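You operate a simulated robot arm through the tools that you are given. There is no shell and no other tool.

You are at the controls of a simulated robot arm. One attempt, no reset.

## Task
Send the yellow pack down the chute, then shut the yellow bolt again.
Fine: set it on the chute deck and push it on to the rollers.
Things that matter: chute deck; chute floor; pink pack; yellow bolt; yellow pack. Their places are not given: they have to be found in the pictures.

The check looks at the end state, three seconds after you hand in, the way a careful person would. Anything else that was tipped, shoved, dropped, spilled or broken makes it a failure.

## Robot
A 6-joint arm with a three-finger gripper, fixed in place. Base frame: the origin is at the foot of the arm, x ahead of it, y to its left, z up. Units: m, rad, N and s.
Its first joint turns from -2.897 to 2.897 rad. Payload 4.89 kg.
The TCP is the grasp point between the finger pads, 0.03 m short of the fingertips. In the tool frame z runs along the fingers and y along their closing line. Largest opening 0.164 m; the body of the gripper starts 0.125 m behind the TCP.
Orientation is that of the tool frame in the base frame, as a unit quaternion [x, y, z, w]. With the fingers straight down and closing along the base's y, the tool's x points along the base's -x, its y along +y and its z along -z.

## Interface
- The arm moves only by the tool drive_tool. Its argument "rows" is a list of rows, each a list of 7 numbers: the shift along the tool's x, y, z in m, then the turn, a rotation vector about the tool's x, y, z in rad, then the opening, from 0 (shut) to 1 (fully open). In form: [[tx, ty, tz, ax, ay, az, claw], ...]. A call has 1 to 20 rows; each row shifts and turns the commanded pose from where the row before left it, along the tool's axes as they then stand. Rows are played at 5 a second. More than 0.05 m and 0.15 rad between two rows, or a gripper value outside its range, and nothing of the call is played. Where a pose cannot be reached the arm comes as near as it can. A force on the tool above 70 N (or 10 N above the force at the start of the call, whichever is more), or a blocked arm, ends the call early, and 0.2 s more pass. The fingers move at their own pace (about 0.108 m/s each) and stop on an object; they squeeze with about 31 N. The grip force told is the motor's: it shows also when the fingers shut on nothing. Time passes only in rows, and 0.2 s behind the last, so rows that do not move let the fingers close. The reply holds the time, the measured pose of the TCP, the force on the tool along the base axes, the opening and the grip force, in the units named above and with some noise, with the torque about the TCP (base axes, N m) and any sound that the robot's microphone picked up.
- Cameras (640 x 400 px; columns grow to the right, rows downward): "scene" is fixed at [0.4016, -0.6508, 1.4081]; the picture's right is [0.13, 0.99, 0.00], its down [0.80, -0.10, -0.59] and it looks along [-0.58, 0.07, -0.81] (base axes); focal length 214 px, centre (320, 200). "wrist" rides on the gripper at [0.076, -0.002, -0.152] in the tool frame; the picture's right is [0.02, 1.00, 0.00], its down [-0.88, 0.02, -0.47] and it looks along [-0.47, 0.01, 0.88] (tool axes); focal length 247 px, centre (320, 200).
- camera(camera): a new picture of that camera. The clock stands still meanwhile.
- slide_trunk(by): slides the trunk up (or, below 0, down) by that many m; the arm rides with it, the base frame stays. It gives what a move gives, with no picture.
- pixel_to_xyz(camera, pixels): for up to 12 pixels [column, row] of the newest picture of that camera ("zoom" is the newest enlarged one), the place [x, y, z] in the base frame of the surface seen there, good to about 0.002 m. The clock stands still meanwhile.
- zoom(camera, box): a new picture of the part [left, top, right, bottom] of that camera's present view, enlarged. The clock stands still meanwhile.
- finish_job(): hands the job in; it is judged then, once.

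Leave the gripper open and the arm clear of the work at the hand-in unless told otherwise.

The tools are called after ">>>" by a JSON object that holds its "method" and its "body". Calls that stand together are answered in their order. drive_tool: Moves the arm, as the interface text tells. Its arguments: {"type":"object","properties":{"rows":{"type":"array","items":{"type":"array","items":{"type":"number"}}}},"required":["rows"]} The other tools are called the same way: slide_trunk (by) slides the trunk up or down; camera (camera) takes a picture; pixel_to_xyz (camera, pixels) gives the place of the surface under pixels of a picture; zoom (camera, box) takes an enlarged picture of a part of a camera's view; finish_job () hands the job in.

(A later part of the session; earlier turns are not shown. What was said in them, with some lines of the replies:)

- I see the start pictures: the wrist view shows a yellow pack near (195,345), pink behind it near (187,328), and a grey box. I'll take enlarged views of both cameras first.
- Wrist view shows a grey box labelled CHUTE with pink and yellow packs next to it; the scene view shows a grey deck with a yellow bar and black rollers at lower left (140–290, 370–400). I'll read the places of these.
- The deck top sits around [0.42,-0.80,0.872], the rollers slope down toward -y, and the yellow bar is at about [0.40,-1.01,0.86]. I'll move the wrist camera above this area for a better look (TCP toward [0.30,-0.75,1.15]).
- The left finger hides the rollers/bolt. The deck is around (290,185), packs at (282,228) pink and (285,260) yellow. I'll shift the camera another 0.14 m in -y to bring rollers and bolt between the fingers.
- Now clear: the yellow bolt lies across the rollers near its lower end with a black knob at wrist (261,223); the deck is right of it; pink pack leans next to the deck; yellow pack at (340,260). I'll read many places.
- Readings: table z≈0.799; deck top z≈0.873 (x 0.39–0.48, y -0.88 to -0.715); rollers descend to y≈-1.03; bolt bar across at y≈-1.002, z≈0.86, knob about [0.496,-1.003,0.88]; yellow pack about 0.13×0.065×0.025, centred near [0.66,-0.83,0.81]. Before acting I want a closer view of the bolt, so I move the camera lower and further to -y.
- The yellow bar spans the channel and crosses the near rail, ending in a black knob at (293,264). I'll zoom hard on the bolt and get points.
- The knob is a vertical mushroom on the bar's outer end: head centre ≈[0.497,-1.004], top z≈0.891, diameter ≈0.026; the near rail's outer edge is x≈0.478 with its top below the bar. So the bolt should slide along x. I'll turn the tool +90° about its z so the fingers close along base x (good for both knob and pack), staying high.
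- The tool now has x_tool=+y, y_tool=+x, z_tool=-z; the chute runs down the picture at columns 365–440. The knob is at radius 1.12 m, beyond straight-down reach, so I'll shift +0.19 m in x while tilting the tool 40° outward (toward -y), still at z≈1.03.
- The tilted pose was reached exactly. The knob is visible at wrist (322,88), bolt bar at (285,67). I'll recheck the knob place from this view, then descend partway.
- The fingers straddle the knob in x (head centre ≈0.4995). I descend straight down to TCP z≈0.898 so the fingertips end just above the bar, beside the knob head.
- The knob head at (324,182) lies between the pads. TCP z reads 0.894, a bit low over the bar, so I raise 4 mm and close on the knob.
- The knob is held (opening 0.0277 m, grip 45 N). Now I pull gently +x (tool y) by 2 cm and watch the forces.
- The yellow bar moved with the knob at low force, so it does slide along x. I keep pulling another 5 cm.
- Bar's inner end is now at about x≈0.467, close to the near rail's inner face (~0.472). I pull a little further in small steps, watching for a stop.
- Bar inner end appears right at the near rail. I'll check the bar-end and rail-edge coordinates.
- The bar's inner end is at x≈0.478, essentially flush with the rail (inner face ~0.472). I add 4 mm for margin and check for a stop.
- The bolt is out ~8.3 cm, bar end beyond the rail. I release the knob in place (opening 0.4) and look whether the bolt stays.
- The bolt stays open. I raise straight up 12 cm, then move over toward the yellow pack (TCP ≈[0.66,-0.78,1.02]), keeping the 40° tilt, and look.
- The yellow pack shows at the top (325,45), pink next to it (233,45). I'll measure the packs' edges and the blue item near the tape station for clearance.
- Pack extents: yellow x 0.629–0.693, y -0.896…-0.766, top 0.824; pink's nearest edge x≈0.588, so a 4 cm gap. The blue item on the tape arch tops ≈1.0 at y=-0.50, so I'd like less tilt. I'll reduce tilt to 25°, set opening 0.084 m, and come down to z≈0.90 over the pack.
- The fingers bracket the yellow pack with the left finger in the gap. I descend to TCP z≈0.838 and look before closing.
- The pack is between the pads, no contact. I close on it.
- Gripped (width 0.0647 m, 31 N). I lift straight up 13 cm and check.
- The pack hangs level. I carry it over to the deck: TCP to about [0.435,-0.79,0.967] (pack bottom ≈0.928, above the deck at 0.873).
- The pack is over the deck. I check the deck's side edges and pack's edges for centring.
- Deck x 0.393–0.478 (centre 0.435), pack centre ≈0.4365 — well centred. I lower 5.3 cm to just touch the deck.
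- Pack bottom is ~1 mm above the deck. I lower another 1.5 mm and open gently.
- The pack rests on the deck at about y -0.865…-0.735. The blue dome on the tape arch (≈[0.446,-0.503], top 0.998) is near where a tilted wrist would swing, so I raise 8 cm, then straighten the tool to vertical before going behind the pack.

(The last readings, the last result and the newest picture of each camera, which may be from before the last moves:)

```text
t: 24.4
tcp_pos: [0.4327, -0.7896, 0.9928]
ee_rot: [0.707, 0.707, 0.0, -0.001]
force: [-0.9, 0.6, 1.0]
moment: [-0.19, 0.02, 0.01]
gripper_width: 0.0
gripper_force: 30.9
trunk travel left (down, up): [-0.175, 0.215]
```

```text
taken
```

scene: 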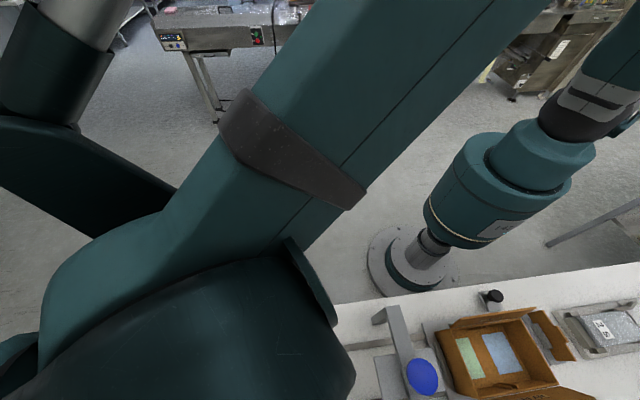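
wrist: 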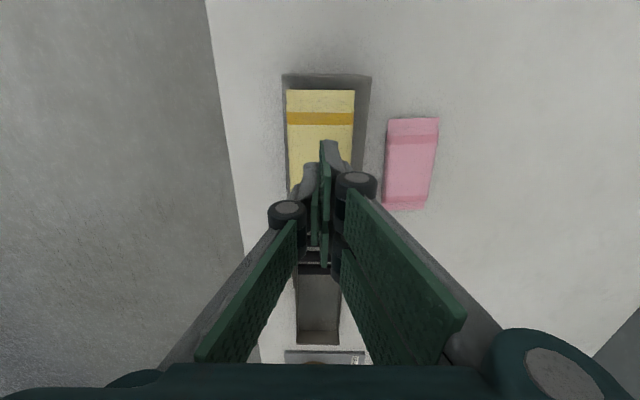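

The tool is vertical, fingers shut. The pack's rear end shows at row ~90. I check pack corners on the deck.

>>> {"method": "pixel_to_xyz", "body": {"camera": "wrist", "pixels": [[289, 93], [352, 93], [320, 92], [290, 150], [351, 150], [290, 185], [320, 120], [320, 78], [284, 120], [369, 120]]}}

>>> {"method": "pixel_to_xyz", "body": {"camera": "scene", "pixels": [[410, 375], [434, 375], [422, 360], [422, 392], [422, 380]]}}

```text
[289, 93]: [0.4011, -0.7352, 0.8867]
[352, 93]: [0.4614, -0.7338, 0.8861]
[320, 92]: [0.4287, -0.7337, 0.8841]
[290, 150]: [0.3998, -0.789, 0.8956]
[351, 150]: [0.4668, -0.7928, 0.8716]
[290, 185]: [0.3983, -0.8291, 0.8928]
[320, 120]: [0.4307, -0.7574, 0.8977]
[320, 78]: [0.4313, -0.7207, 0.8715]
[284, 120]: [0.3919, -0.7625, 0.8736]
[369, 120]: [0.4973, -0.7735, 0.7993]
```

```text
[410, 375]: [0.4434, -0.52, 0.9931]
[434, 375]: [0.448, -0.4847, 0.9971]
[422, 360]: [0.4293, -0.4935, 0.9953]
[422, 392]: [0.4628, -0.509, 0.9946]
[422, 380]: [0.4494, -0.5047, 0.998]
```

The pack sits at x 0.400–0.464 (centre ≈0.432). I move +y 9 cm behind the pack at this height and look at the rails' inner faces for lateral clearance.

>>> {"method": "drive_tool", "body": {"rows": [[0.03, 0, 0, 0, 0, 0, 0], [0.03, 0, 0, 0, 0, 0, 0], [0.03, 0, 0, 0, 0, 0, 0]]}}

>>> {"method": "camera", "body": {"camera": "wrist"}}

>>> {"method": "zoom", "body": {"camera": "wrist", "box": [240, 140, 440, 350]}}

```text
t: 25.2
tcp_pos: [0.4325, -0.7017, 0.994]
ee_rot: [0.707, 0.708, -0.001, 0.001]
force: [-0.4, -0.7, -0.6]
moment: [0.17, -0.01, -0.01]
gripper_width: 0.0
gripper_force: 30.8
trunk travel left (down, up): [-0.175, 0.215]
```

```text
taken
```

wrist: 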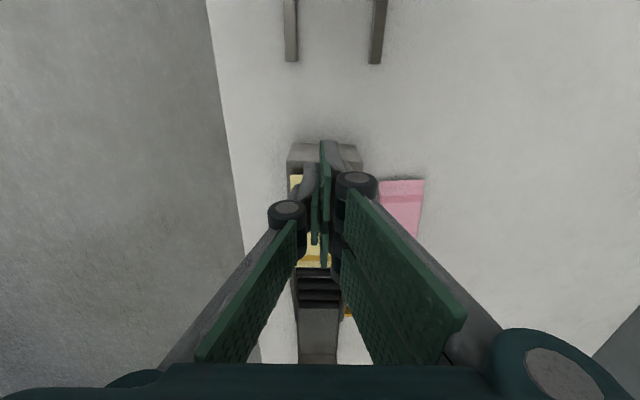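

```text
1.90 times, centred on (340, 245) of wrist
```

zoom: 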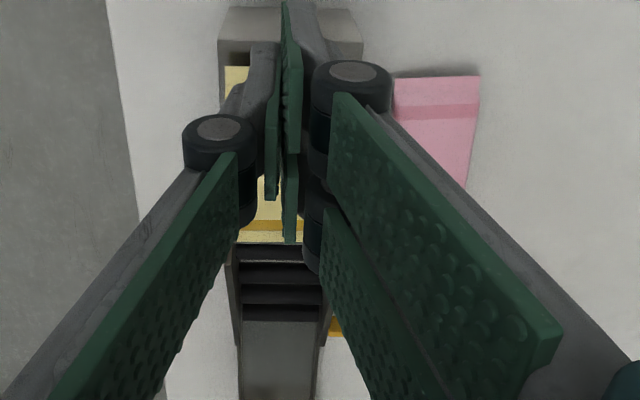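

From this view I probe the rail tops and the pack's front-left corner.

>>> {"method": "pixel_to_xyz", "body": {"camera": "zoom", "pixels": [[230, 265], [234, 275], [237, 265], [240, 275], [243, 300], [238, 310], [234, 320], [242, 236], [320, 300], [324, 310], [328, 310], [228, 75]]}}

>>> {"method": "zoom", "body": {"camera": "wrist", "box": [280, 250, 360, 330]}}

```text
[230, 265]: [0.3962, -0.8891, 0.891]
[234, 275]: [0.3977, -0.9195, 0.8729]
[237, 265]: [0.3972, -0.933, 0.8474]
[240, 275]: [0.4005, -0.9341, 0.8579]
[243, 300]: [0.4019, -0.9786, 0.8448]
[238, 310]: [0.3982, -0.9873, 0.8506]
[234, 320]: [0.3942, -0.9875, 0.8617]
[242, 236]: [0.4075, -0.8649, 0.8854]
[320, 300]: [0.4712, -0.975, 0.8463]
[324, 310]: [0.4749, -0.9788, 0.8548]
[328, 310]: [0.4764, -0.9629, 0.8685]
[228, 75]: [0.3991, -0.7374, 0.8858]
```

```text
5.00 times, centred on (320, 290) of wrist
```

zoom: 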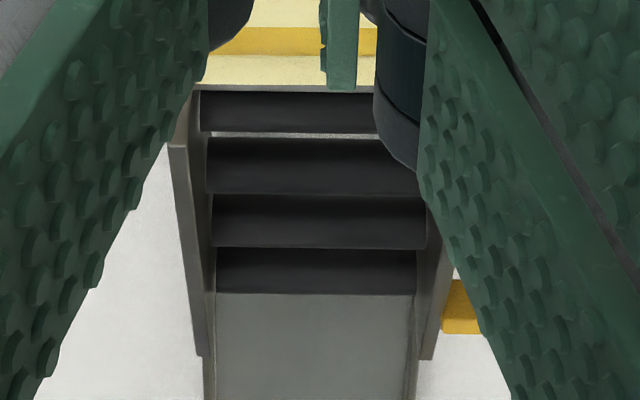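

Channel inner faces are x≈0.3975 and ≈0.4745 (centre 0.436); the pack's left edge at ≈0.3995 leaves only ~2 mm. I'll recentre it: go back over the pack with fingers open, 3.5 mm further +x, lower, and squeeze to just its width.

>>> {"method": "drive_tool", "body": {"rows": [[-0.033, 0.0012, 0, 0, 0, 0, 0.55], [-0.033, 0.0012, 0, 0, 0, 0, 0.55], [-0.033, 0.0011, 0, 0, 0, 0, 0.55], [0, 0, 0.02, 0, 0, 0, 0.55], [0, 0, 0.02, 0, 0, 0, 0.55]]}}

>>> {"method": "camera", "body": {"camera": "wrist"}}

```text
t: 26.4
tcp_pos: [0.436, -0.7976, 0.953]
ee_rot: [0.707, 0.707, 0.0, -0.001]
force: [-1.1, 0.4, -0.5]
moment: [-0.04, -0.06, 0.02]
gripper_width: 0.0902
gripper_force: 0.1
trunk travel left (down, up): [-0.175, 0.215]
```

```text
taken
```

wrist: 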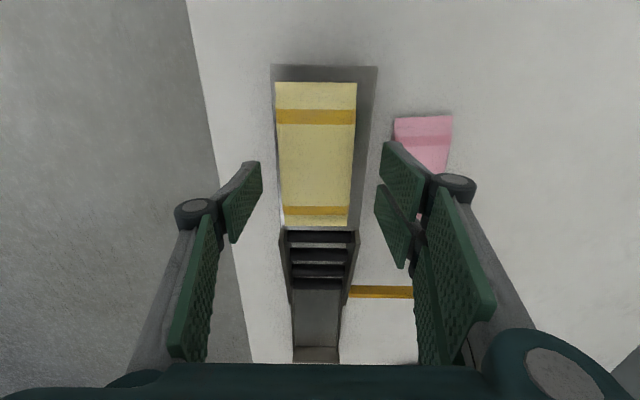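

Clear view: the pack sits left of the deck's middle, rollers just beyond. I measure exactly before recentring.

>>> {"method": "zoom", "body": {"camera": "wrist", "box": [250, 60, 390, 310]}}

>>> {"method": "pixel_to_xyz", "body": {"camera": "wrist", "pixels": [[279, 90], [354, 90], [281, 150], [352, 150], [285, 220], [347, 220], [272, 75], [374, 75], [283, 235], [290, 235], [356, 237], [349, 237]]}}

```text
1.60 times, centred on (320, 185) of wrist
```

zoom: 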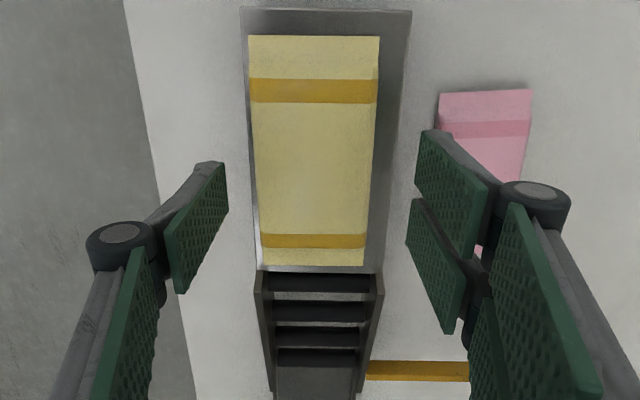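

```text
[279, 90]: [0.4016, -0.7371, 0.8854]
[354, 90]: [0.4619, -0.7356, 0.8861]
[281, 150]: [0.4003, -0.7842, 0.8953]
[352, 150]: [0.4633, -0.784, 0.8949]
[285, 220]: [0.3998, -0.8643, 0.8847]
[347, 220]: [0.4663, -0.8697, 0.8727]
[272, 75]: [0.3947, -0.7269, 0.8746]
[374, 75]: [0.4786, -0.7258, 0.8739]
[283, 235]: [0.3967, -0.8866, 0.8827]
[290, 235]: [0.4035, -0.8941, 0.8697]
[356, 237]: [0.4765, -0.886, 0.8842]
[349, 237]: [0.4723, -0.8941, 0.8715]
```

Confirmed: pack centre 0.432, channel centre 0.436. I lower to z≈0.911, close to 0.0656 m (just its width), then reopen.

>>> {"method": "drive_tool", "body": {"rows": [[0, 0, 0.021, 0, 0, 0, 0.55], [0, 0, 0.02, 0, 0, 0, 0.55], [0, 0, 0, 0, 0, 0, 0.47], [0, 0, 0, 0, 0, 0, 0.43], [0, 0, 0, 0, 0, 0, 0.4], [0, 0, 0, 0, 0, 0, 0.4], [0, 0, 0, 0, 0, 0, 0.45], [0, 0, 0, 0, 0, 0, 0.55], [0, 0, 0, 0, 0, 0, 0.55]]}}

>>> {"method": "camera", "body": {"camera": "wrist"}}

```text
t: 28.4
tcp_pos: [0.4354, -0.7994, 0.9089]
ee_rot: [0.707, 0.707, 0.001, -0.001]
force: [0.0, -0.6, 0.7]
moment: [-0.02, 0.0, 0.03]
gripper_width: 0.09
gripper_force: 0.1
trunk travel left (down, up): [-0.175, 0.215]
```

```text
taken
```

wrist: 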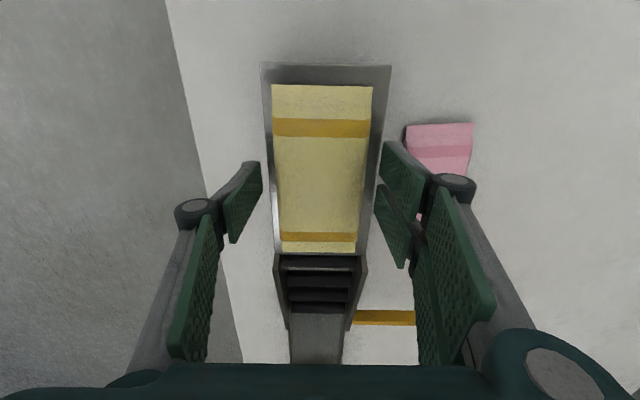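

The pack is now centred in line with the channel. I raise 9 cm, go 10 cm in +y behind it with fingers shut, and lower to tip height ≈0.879.

>>> {"method": "drive_tool", "body": {"rows": [[0, 0, -0.03, 0, 0, 0, 0.55], [0, 0, -0.03, 0, 0, 0, 0.55], [0, 0, -0.03, 0, 0, 0, 0.5], [0.033, 0, 0, 0, 0, 0, 0.3], [0.033, 0, 0, 0, 0, 0, 0.1], [0.034, 0, 0, 0, 0, 0, 0], [0, 0, 0.03, 0, 0, 0, 0], [0, 0, 0.03, 0, 0, 0, 0], [0, 0, 0.028, 0, 0, 0, 0]]}}

>>> {"method": "camera", "body": {"camera": "wrist"}}

>>> {"method": "camera", "body": {"camera": "scene"}}

```text
t: 30.4
tcp_pos: [0.4358, -0.6984, 0.9135]
ee_rot: [0.706, 0.708, 0.001, 0.0]
force: [0.1, 0.9, 0.4]
moment: [-0.13, -0.04, 0.01]
gripper_width: 0.0
gripper_force: 30.9
trunk travel left (down, up): [-0.175, 0.215]
```

```text
taken
```

wrist: 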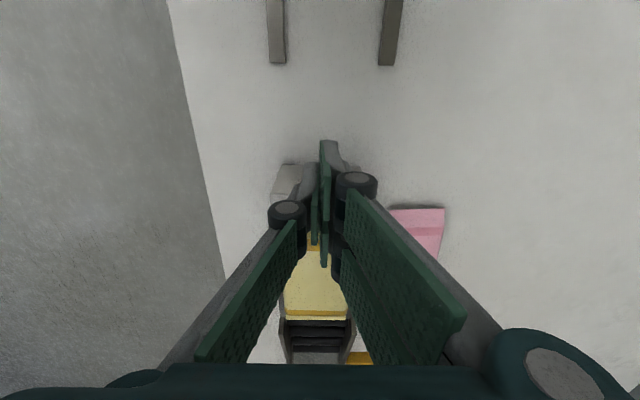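

```text
taken
```

scene: 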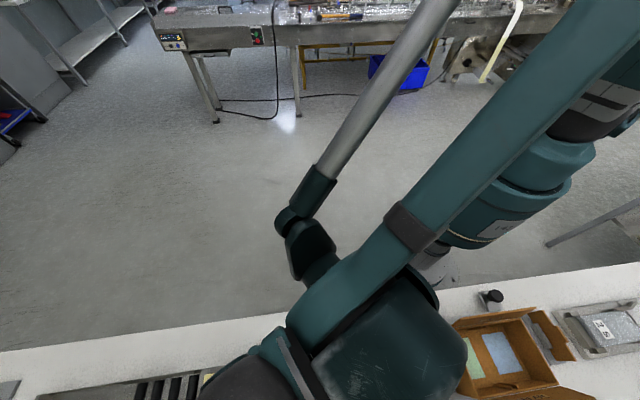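

Fingers are behind the pack. Tip is ~0.881; I lower 3 mm more and start pushing in -y gently by 6 cm.

>>> {"method": "drive_tool", "body": {"rows": [[0, 0, 0.003, 0, 0, 0, 0], [-0.012, 0, 0, 0, 0, 0, 0], [-0.012, 0, 0, 0, 0, 0, 0], [-0.012, 0, 0, 0, 0, 0, 0], [-0.012, 0, 0, 0, 0, 0, 0], [-0.012, 0, 0, 0, 0, 0, 0]]}}

>>> {"method": "camera", "body": {"camera": "wrist"}}

>>> {"method": "camera", "body": {"camera": "scene"}}

```text
t: 31.8
tcp_pos: [0.4362, -0.7603, 0.9103]
ee_rot: [0.706, 0.708, 0.0, 0.001]
force: [0.1, 0.0, 0.2]
moment: [-0.07, 0.0, 0.01]
gripper_width: 0.0
gripper_force: 30.9
trunk travel left (down, up): [-0.175, 0.215]
```

```text
taken
```

wrist: 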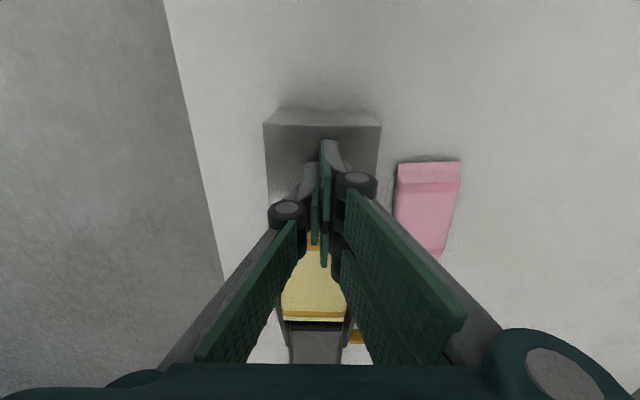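

```text
taken
```

scene: 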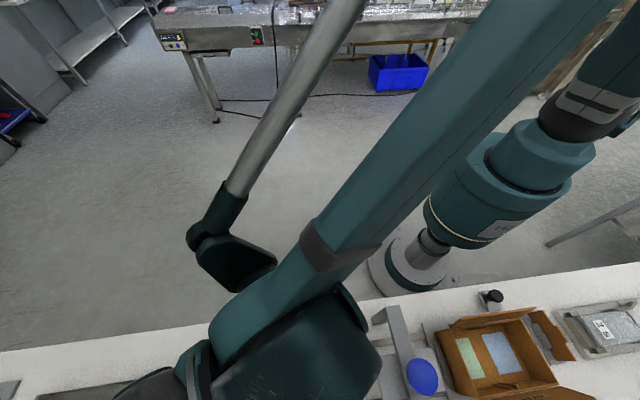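

The pack moves along straight with the finger; its front end is over the rollers. I push another 6 cm.

>>> {"method": "drive_tool", "body": {"rows": [[-0.012, 0, 0, 0, 0, 0, 0], [-0.012, 0, 0, 0, 0, 0, 0], [-0.012, 0, 0, 0, 0, 0, 0], [-0.012, 0, 0, 0, 0, 0, 0], [-0.012, 0, 0, 0, 0, 0, 0]]}}

>>> {"method": "camera", "body": {"camera": "wrist"}}

>>> {"method": "camera", "body": {"camera": "scene"}}

```text
t: 33.0
tcp_pos: [0.435, -0.8202, 0.9086]
ee_rot: [0.706, 0.708, 0.0, 0.0]
force: [-0.7, 1.9, -0.6]
moment: [-0.04, 0.03, 0.01]
gripper_width: 0.0
gripper_force: 31.2
trunk travel left (down, up): [-0.175, 0.215]
```

```text
taken
```

wrist: 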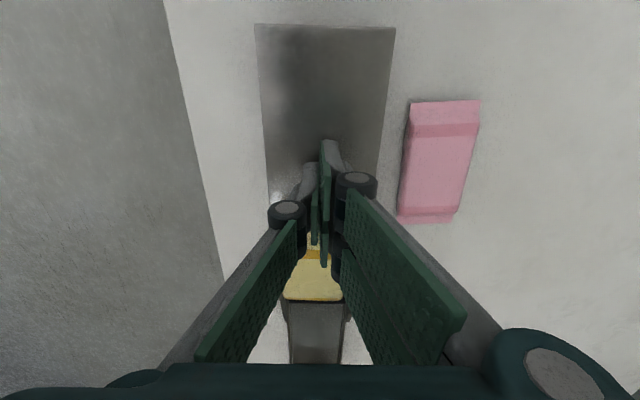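

```text
taken
```

scene: 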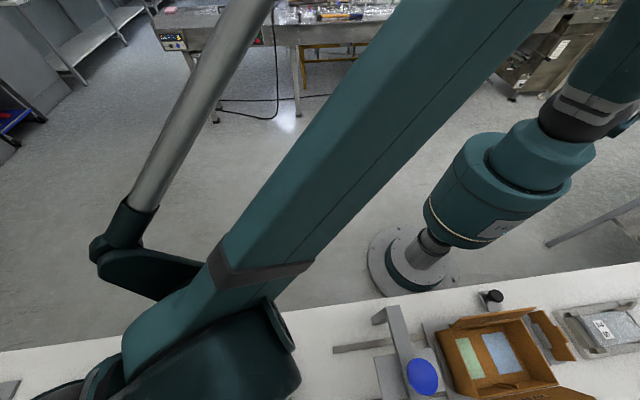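

The front of the pack now dips onto the rollers. I push 4 cm more.

>>> {"method": "drive_tool", "body": {"rows": [[-0.01, 0, 0, 0, 0, 0, 0], [-0.01, 0, 0, 0, 0, 0, 0], [-0.01, 0, 0, 0, 0, 0, 0], [-0.01, 0, 0, 0, 0, 0, 0], [0, 0, 0, 0, 0, 0, 0], [0, 0, 0, 0, 0, 0, 0]]}}

>>> {"method": "camera", "body": {"camera": "wrist"}}

```text
t: 34.4
tcp_pos: [0.4378, -0.861, 0.9111]
ee_rot: [0.706, 0.708, 0.0, 0.0]
force: [0.6, -0.8, 0.4]
moment: [-0.05, 0.02, 0.0]
gripper_width: 0.0
gripper_force: 31.1
trunk travel left (down, up): [-0.175, 0.215]
```

```text
taken
```

wrist: 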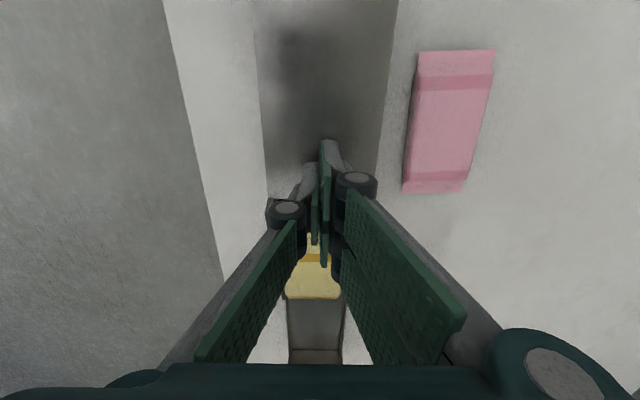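

Pack front at row ~298. I check where it lies on the rollers.

>>> {"method": "zoom", "body": {"camera": "wrist", "box": [260, 200, 380, 370]}}

>>> {"method": "pixel_to_xyz", "body": {"camera": "wrist", "pixels": [[313, 296], [290, 293], [336, 293], [313, 280], [313, 258], [302, 250], [311, 240], [313, 310], [350, 320], [316, 352]]}}

```text
2.35 times, centred on (320, 285) of wrist
```

zoom: 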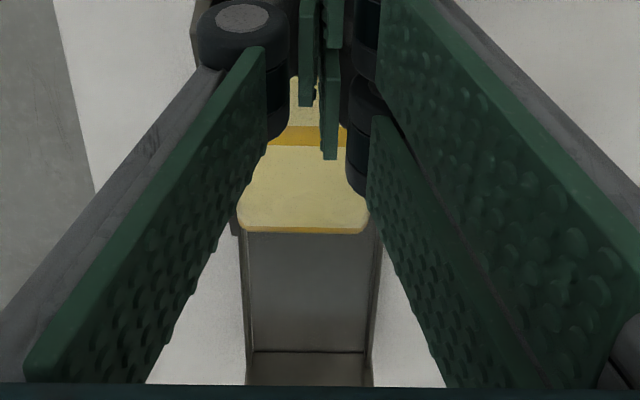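

```text
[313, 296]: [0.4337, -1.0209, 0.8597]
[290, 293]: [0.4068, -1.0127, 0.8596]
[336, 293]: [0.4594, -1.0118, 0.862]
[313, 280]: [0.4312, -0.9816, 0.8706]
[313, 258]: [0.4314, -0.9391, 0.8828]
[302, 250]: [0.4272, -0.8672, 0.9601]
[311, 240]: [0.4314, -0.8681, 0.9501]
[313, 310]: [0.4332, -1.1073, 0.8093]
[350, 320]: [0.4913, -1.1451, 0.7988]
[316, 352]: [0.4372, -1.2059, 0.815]
```

The pack lies on the sloping rollers, its front at y≈-1.02, just past the bolt line. I wait a second to see whether it is rolling on its own.

>>> {"method": "drive_tool", "body": {"rows": [[0, 0, 0, 0, 0, 0, 0], [0, 0, 0, 0, 0, 0, 0], [0, 0, 0, 0, 0, 0, 0], [0, 0, 0, 0, 0, 0, 0]]}}

>>> {"method": "camera", "body": {"camera": "wrist"}}

>>> {"method": "pixel_to_xyz", "body": {"camera": "wrist", "pixels": [[313, 296], [290, 293], [336, 293], [313, 280], [313, 258], [313, 240]]}}

```text
t: 35.4
tcp_pos: [0.4369, -0.8601, 0.9093]
ee_rot: [0.706, 0.708, 0.0, 0.0]
force: [-0.5, 0.1, -0.3]
moment: [-0.02, 0.01, -0.04]
gripper_width: 0.0
gripper_force: 31.0
trunk travel left (down, up): [-0.175, 0.215]
```

```text
taken
```

wrist: 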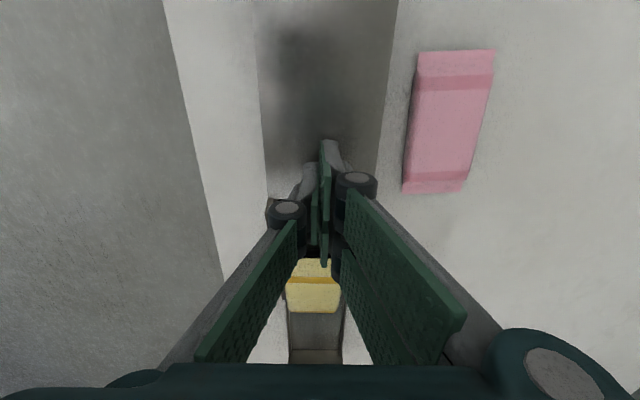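

```text
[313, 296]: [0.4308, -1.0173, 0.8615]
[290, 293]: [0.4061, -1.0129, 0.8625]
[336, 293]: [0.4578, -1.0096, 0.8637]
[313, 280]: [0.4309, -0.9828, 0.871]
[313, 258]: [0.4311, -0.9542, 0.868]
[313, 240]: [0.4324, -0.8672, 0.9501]
```

It is moving by itself: its rear end is now at y≈-0.95, front around y≈-1.07. I raise the fingers clear and let it roll on.

>>> {"method": "drive_tool", "body": {"rows": [[0, 0, -0.02, 0, 0, 0, 0], [0, 0, -0.02, 0, 0, 0, 0], [0, 0, -0.02, 0, 0, 0, 0], [0, 0, -0.02, 0, 0, 0, 0], [0, 0, 0, 0, 0, 0, 0.55], [0, 0, 0, 0, 0, 0, 0.55], [0, 0, 0, 0, 0, 0, 0.55], [0, 0, 0, 0, 0, 0, 0.55]]}}

>>> {"method": "camera", "body": {"camera": "wrist"}}

>>> {"method": "camera", "body": {"camera": "scene"}}

```text
t: 37.2
tcp_pos: [0.4367, -0.8597, 0.9886]
ee_rot: [0.706, 0.708, 0.0, 0.0]
force: [-0.7, 0.2, -0.4]
moment: [-0.01, -0.03, 0.0]
gripper_width: 0.0902
gripper_force: 0.2
trunk travel left (down, up): [-0.175, 0.215]
```

```text
taken
```

wrist: 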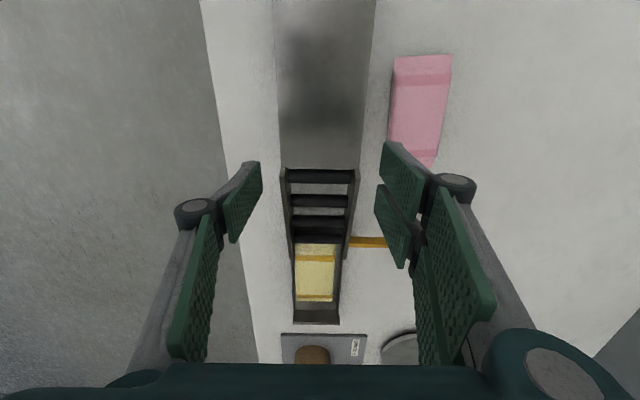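

```text
taken
```

scene: 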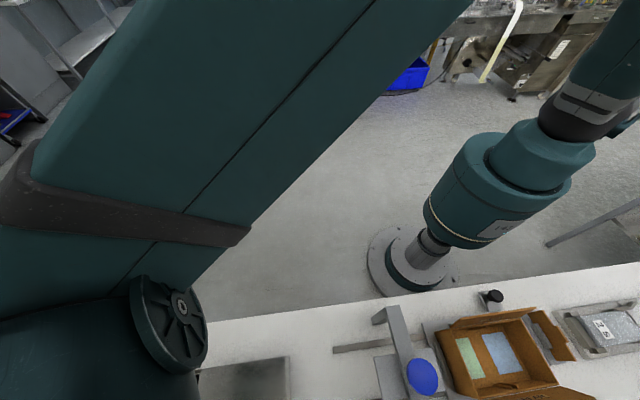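

The pack has gone down: it sits on the chute floor around (316,272). I zoom to see whether it has come fully past the rollers and the bolt line.

>>> {"method": "zoom", "body": {"camera": "wrist", "box": [260, 160, 400, 340]}}

>>> {"method": "pixel_to_xyz", "body": {"camera": "wrist", "pixels": [[316, 246], [316, 252], [316, 260], [316, 280], [316, 298], [298, 275], [333, 275], [316, 310], [316, 320], [370, 242], [352, 242], [316, 240]]}}

```text
2.22 times, centred on (330, 250) of wrist
```

zoom: 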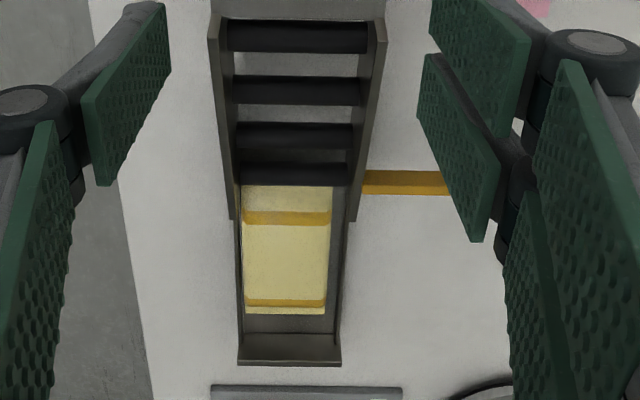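

```text
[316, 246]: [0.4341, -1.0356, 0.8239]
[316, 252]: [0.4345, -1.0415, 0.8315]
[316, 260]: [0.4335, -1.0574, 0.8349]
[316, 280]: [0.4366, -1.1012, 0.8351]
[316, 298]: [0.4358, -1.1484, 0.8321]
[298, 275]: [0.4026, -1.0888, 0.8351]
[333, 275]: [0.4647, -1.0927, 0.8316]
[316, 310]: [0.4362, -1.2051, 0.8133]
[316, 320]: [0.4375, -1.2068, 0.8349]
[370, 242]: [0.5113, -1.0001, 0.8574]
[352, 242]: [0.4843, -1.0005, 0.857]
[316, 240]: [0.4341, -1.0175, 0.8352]
```

The pack lies flat on the chute floor (top z≈0.835, y≈-1.03…-1.16), clear of the bolt line at y=-1.00. Now the bolt: I tilt the tool 40° again here and move above the knob at about x 0.5815, z≈0.975.

>>> {"method": "drive_tool", "body": {"rows": [[0, 0, 0, 0, -0.14, 0, 0.4], [0, 0, 0, 0, -0.14, 0, 0.4], [0, 0, 0, 0, -0.14, 0, 0.4], [0, 0, 0, 0, -0.14, 0, 0.4], [0, 0, 0, 0, -0.138, 0, 0.4], [-0.0182, 0.029, 0.0188, 0, 0, 0, 0.4], [-0.0182, 0.029, 0.0188, 0, 0, 0, 0.4], [-0.0182, 0.029, 0.0188, 0, 0, 0, 0.4], [-0.0182, 0.029, 0.0188, 0, 0, 0, 0.4], [-0.0182, 0.029, 0.0188, 0, 0, 0, 0.4]]}}

>>> {"method": "camera", "body": {"camera": "wrist"}}

```text
t: 39.4
tcp_pos: [0.5814, -0.9878, 0.9769]
ee_rot: [0.664, 0.664, -0.243, 0.242]
force: [-1.4, -0.3, 0.4]
moment: [0.06, -0.11, 0.1]
gripper_width: 0.0656
gripper_force: 0.1
trunk travel left (down, up): [-0.175, 0.215]
```

```text
taken
```

wrist: 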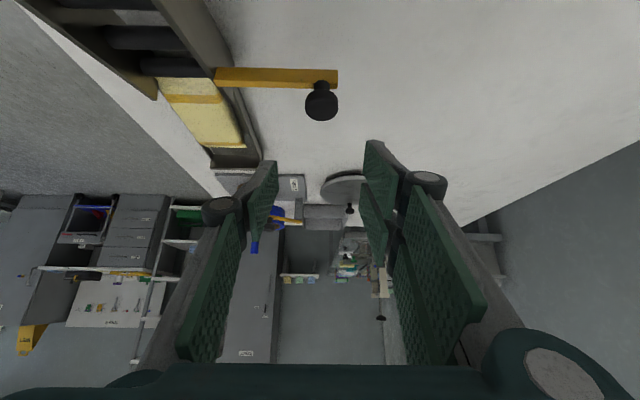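

Knob visible at (321,103), pack on the chute floor at (210,110). I check both places.

>>> {"method": "pixel_to_xyz", "body": {"camera": "wrist", "pixels": [[321, 100], [309, 105], [334, 105], [321, 115], [220, 75], [195, 98], [175, 85], [215, 125], [225, 145], [240, 145], [180, 95], [235, 158]]}}

>>> {"method": "zoom", "body": {"camera": "wrist", "box": [130, 40, 350, 180]}}

```text
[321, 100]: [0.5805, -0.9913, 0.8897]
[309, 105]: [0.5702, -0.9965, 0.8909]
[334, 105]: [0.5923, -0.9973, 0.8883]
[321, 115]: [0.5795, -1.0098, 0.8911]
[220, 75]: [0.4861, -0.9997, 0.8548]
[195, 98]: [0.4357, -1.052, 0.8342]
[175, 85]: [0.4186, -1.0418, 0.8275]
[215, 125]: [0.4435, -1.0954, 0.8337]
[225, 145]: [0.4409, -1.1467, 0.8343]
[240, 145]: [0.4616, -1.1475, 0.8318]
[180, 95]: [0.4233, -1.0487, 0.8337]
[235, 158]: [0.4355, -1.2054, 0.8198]
```

```text
2.86 times, centred on (240, 110) of wrist
```

zoom: 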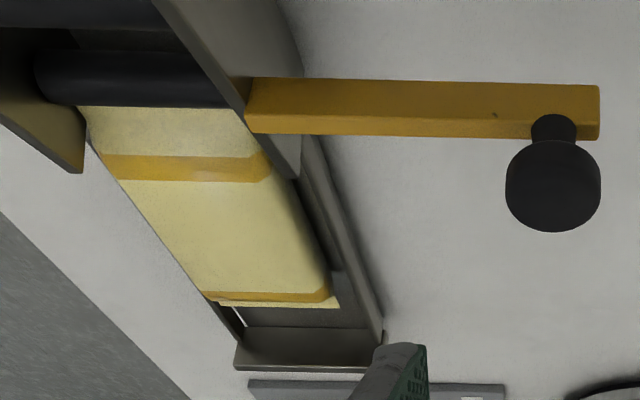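

Knob head centre ≈x 0.581, matching the tool. I descend to TCP z≈0.899 around it and close.

>>> {"method": "drive_tool", "body": {"rows": [[0.0162, 0, 0.0203, 0, 0, 0, 0.4], [0.0162, 0, 0.0203, 0, 0, 0, 0.4], [0.0163, 0, 0.0202, 0, 0, 0, 0.4], [0, 0, 0, 0, 0, 0, 0.25], [0, 0, 0, 0, 0, 0, 0.1], [0, 0, 0, 0, 0, 0, 0.1], [0, 0, 0, 0, 0, 0, 0.1]]}}

>>> {"method": "camera", "body": {"camera": "wrist"}}

```text
t: 41.0
tcp_pos: [0.5793, -0.9909, 0.8985]
ee_rot: [0.664, 0.665, -0.242, 0.242]
force: [-0.3, 0.9, -1.3]
moment: [-0.07, 0.07, -0.11]
gripper_width: 0.0278
gripper_force: 45.1
trunk travel left (down, up): [-0.175, 0.215]
```

```text
taken
```

wrist: 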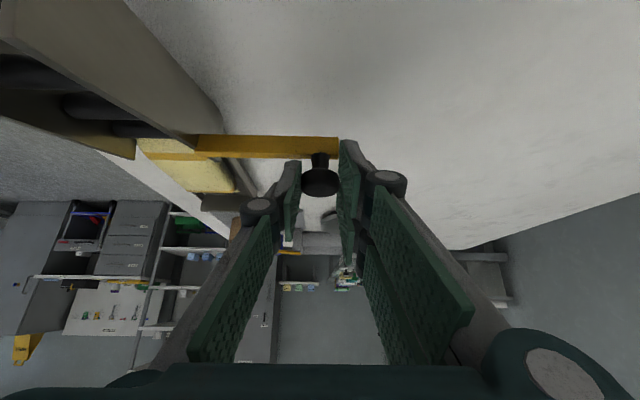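

Knob held again. I push it back in -x by 7.5 cm in small steps.

>>> {"method": "drive_tool", "body": {"rows": [[0, -0.01, 0, 0, 0, 0, 0.1], [0, -0.01, 0, 0, 0, 0, 0.1], [0, -0.01, 0, 0, 0, 0, 0.1], [0, -0.01, 0, 0, 0, 0, 0.1], [0, -0.01, 0, 0, 0, 0, 0.1], [0, -0.01, 0, 0, 0, 0, 0.1], [0, -0.01, 0, 0, 0, 0, 0.1], [0, -0.005, 0, 0, 0, 0, 0.1]]}}

>>> {"method": "camera", "body": {"camera": "wrist"}}

```text
t: 42.8
tcp_pos: [0.5053, -0.9916, 0.8998]
ee_rot: [0.664, 0.665, -0.242, 0.242]
force: [-0.2, 8.2, 4.5]
moment: [0.24, 0.08, -0.12]
gripper_width: 0.0277
gripper_force: 44.6
trunk travel left (down, up): [-0.175, 0.215]
```

```text
taken
```

wrist: 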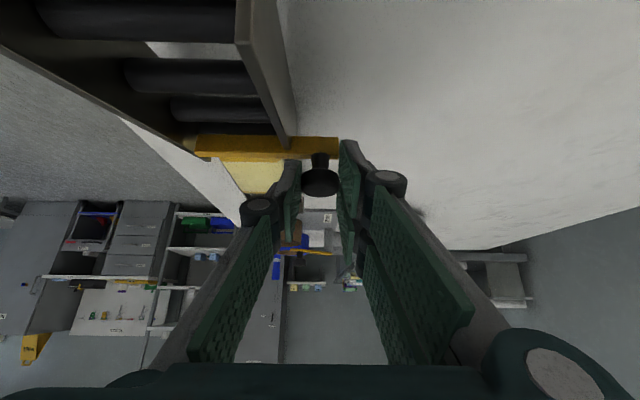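

Nearly shut (TCP x 0.505; it started near 0.4995–0.500). I push in 2 mm steps until resistance shows.

>>> {"method": "drive_tool", "body": {"rows": [[0, -0.002, 0, 0, 0, 0, 0.1], [0, -0.002, 0, 0, 0, 0, 0.1], [0, -0.0015, 0, 0, 0, 0, 0.1]]}}

```text
t: 43.6
tcp_pos: [0.5001, -0.9907, 0.8992]
ee_rot: [0.664, 0.665, -0.242, 0.242]
force: [0.8, 0.9, 11.0]
moment: [-0.04, 0.1, -0.1]
gripper_width: 0.0278
gripper_force: 45.3
trunk travel left (down, up): [-0.175, 0.215]
```

No stop force yet (0.8 N). I go on by 2 mm more.

>>> {"method": "drive_tool", "body": {"rows": [[0, -0.001, 0, 0, 0, 0, 0.1], [0, -0.001, 0, 0, 0, 0, 0.1]]}}

>>> {"method": "zoom", "body": {"camera": "wrist", "box": [140, 60, 380, 220]}}

```text
t: 44.2
tcp_pos: [0.5002, -0.9901, 0.8992]
ee_rot: [0.664, 0.665, -0.241, 0.242]
force: [10.4, -10.8, 12.6]
moment: [-0.48, -0.14, 0.04]
gripper_width: 0.0278
gripper_force: 44.7
trunk travel left (down, up): [-0.175, 0.215]
```

```text
2.50 times, centred on (260, 140) of wrist
```

zoom: 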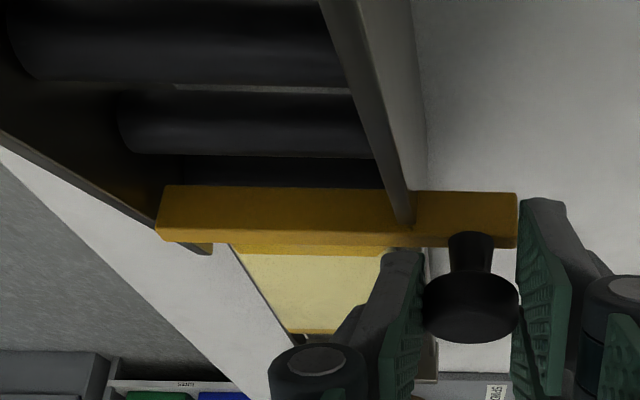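

There's a 10 N counterforce: the bolt is at its stop, spanning the channel to the far rail as at the start. I release the knob.

>>> {"method": "drive_tool", "body": {"rows": [[0, 0, 0, 0, 0, 0, 0.2], [0, 0, 0, 0, 0, 0, 0.4], [0, 0, 0, 0, 0, 0, 0.4]]}}

>>> {"method": "camera", "body": {"camera": "wrist"}}

```text
t: 45.0
tcp_pos: [0.4987, -0.9906, 0.8989]
ee_rot: [0.664, 0.665, -0.242, 0.242]
force: [-0.1, 0.1, -0.1]
moment: [0.01, 0.0, 0.01]
gripper_width: 0.0654
gripper_force: 0.0
trunk travel left (down, up): [-0.175, 0.215]
```

```text
taken
```

wrist: 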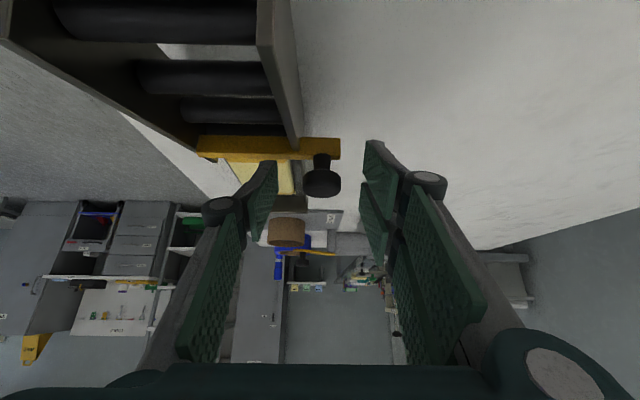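

Bolt stays shut. I raise clear, then straighten the tool while moving back toward the base side, and open fully for a check view.

>>> {"method": "drive_tool", "body": {"rows": [[-0.0257, 0, -0.0307, 0, 0, 0, 0.4], [-0.0257, 0, -0.0307, 0, 0, 0, 0.4], [-0.0257, 0, -0.0307, 0, 0, 0, 0.4], [0.0079, -0.03, -0.0135, 0, 0.1396, 0, 0.6], [0.0079, -0.03, -0.0135, 0, 0.1396, 0, 0.8], [0.0079, -0.03, -0.0135, 0, 0.1396, 0, 1], [0.0079, -0.03, -0.0135, 0, 0.1396, 0, 1], [0.0079, -0.03, -0.0135, 0, 0.1396, 0, 1]]}}

>>> {"method": "camera", "body": {"camera": "wrist"}}

>>> {"method": "camera", "body": {"camera": "scene"}}

```text
t: 46.8
tcp_pos: [0.351, -0.9272, 1.0611]
ee_rot: [0.706, 0.708, 0.001, 0.0]
force: [2.1, 1.5, 0.2]
moment: [-0.13, 0.21, 0.0]
gripper_width: 0.1642
gripper_force: 0.1
trunk travel left (down, up): [-0.175, 0.215]
```

```text
taken
```

wrist: 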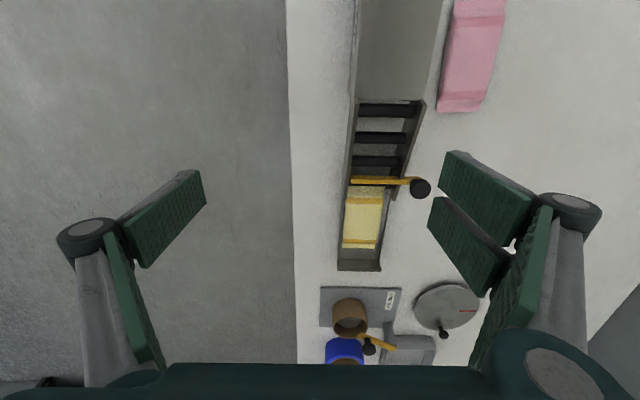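

```text
taken
```

scene: 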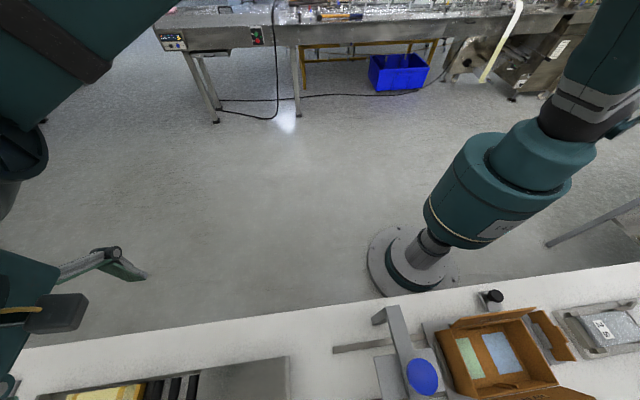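

The check view shows the yellow pack on the chute floor at (362,215), the bolt across the channel at (380,181), pink pack untouched at (473,55). I measure to confirm.

>>> {"method": "zoom", "body": {"camera": "wrist", "box": [300, 80, 460, 290]}}

>>> {"method": "pixel_to_xyz", "body": {"camera": "wrist", "pixels": [[353, 181], [380, 182], [420, 188], [428, 188], [412, 188], [362, 193], [362, 215], [360, 246], [360, 255], [358, 268], [470, 50], [460, 105]]}}

```text
1.90 times, centred on (380, 185) of wrist
```

zoom: 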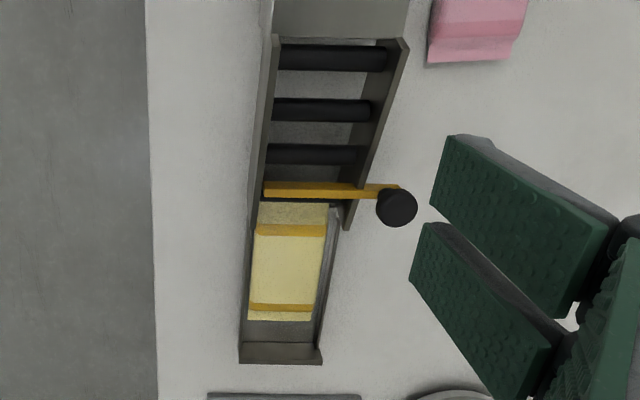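

```text
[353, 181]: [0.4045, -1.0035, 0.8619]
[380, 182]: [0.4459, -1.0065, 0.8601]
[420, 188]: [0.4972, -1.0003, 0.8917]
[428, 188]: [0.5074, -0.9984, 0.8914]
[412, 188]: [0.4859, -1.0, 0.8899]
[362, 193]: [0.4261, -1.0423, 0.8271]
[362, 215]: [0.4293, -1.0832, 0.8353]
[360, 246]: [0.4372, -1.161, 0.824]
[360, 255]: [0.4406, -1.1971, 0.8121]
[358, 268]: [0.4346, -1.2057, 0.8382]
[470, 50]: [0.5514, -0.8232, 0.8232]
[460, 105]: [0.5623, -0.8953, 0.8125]
```

Everything checks: knob back at x 0.486–0.508 (same as start), pack on the chute floor behind the bolt, pink pack where it was. I back the arm away up and toward the base side, gripper open.

>>> {"method": "drive_tool", "body": {"rows": [[0.02, -0.02, -0.03, 0, 0, 0, 1], [0.028, -0.028, -0.015, 0, 0, 0, 1], [0.028, -0.028, -0.015, 0, 0, 0, 1], [0.028, -0.028, -0.015, 0, 0, 0, 1], [0.028, -0.028, -0.01, 0, 0, 0, 1], [0.028, -0.028, -0.01, 0, 0, 0, 1], [0.028, -0.028, 0, 0, 0, 0, 1], [0, 0, 0, 0, 0, 0, 1]]}}

>>> {"method": "camera", "body": {"camera": "scene"}}

>>> {"method": "camera", "body": {"camera": "wrist"}}

```text
t: 48.6
tcp_pos: [0.1614, -0.7415, 1.1578]
ee_rot: [0.707, 0.707, 0.0, 0.0]
force: [0.1, 1.3, 0.3]
moment: [-0.13, -0.07, 0.01]
gripper_width: 0.1636
gripper_force: 0.0
trunk travel left (down, up): [-0.175, 0.215]
```

```text
taken
```

scene: 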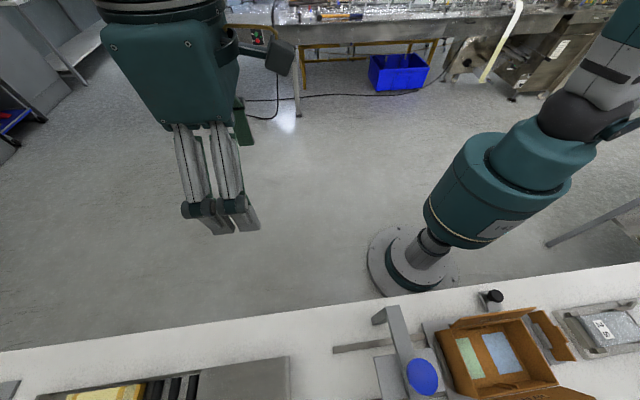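

```text
taken
```

wrist: 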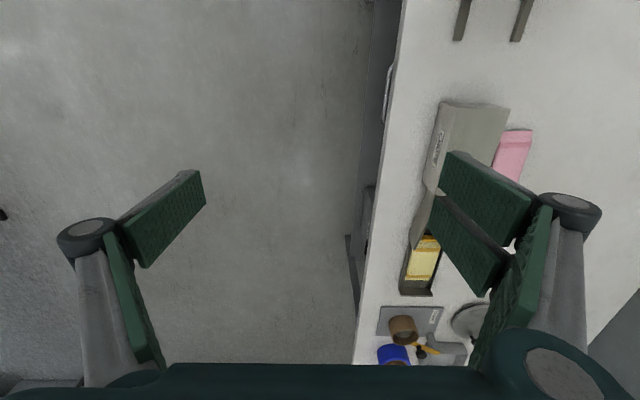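

The arm is clear and open. One last zoom of the chute in the scene view to confirm the bolt is across like at the start.

>>> {"method": "zoom", "body": {"camera": "scene", "box": [0, 260, 320, 400]}}

```text
2.00 times, centred on (160, 330) of scene
```

zoom: 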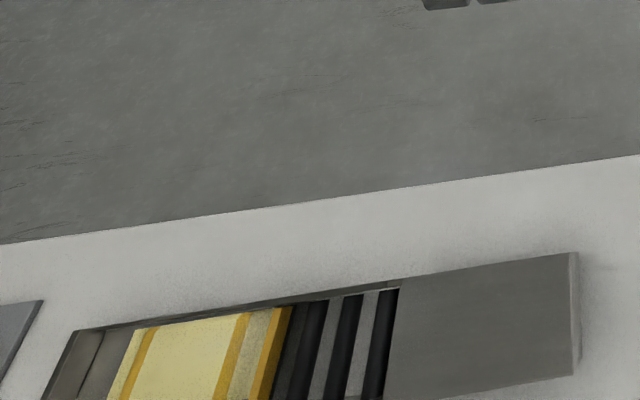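

The scene view shows the bolt back at its starting pixels (≈(270,350) in the zoom), fully across, with the yellow pack behind it on the chute floor. The job is done, so I hand it in.

>>> {"method": "finish_job", "body": {}}

```text
The job is handed in.
```

The yellow pack is down the chute and the yellow bolt is shut again. I've handed the job in; no result came back.

- **Pack:** I set it on the chute deck, recentred it by a few millimetres, and pushed it onto the rollers. It rolled down on its own and lies flat on the chute floor, fully past the bolt.
- **Bolt:** I slid it open first, then pushed it back until it met its stop. The knob reads the same position as at the start.
- **Everything else:** the pink pack is where it was at the start, and I saw nothing else moved or knocked. The arm is clear of the table with the gripper open.
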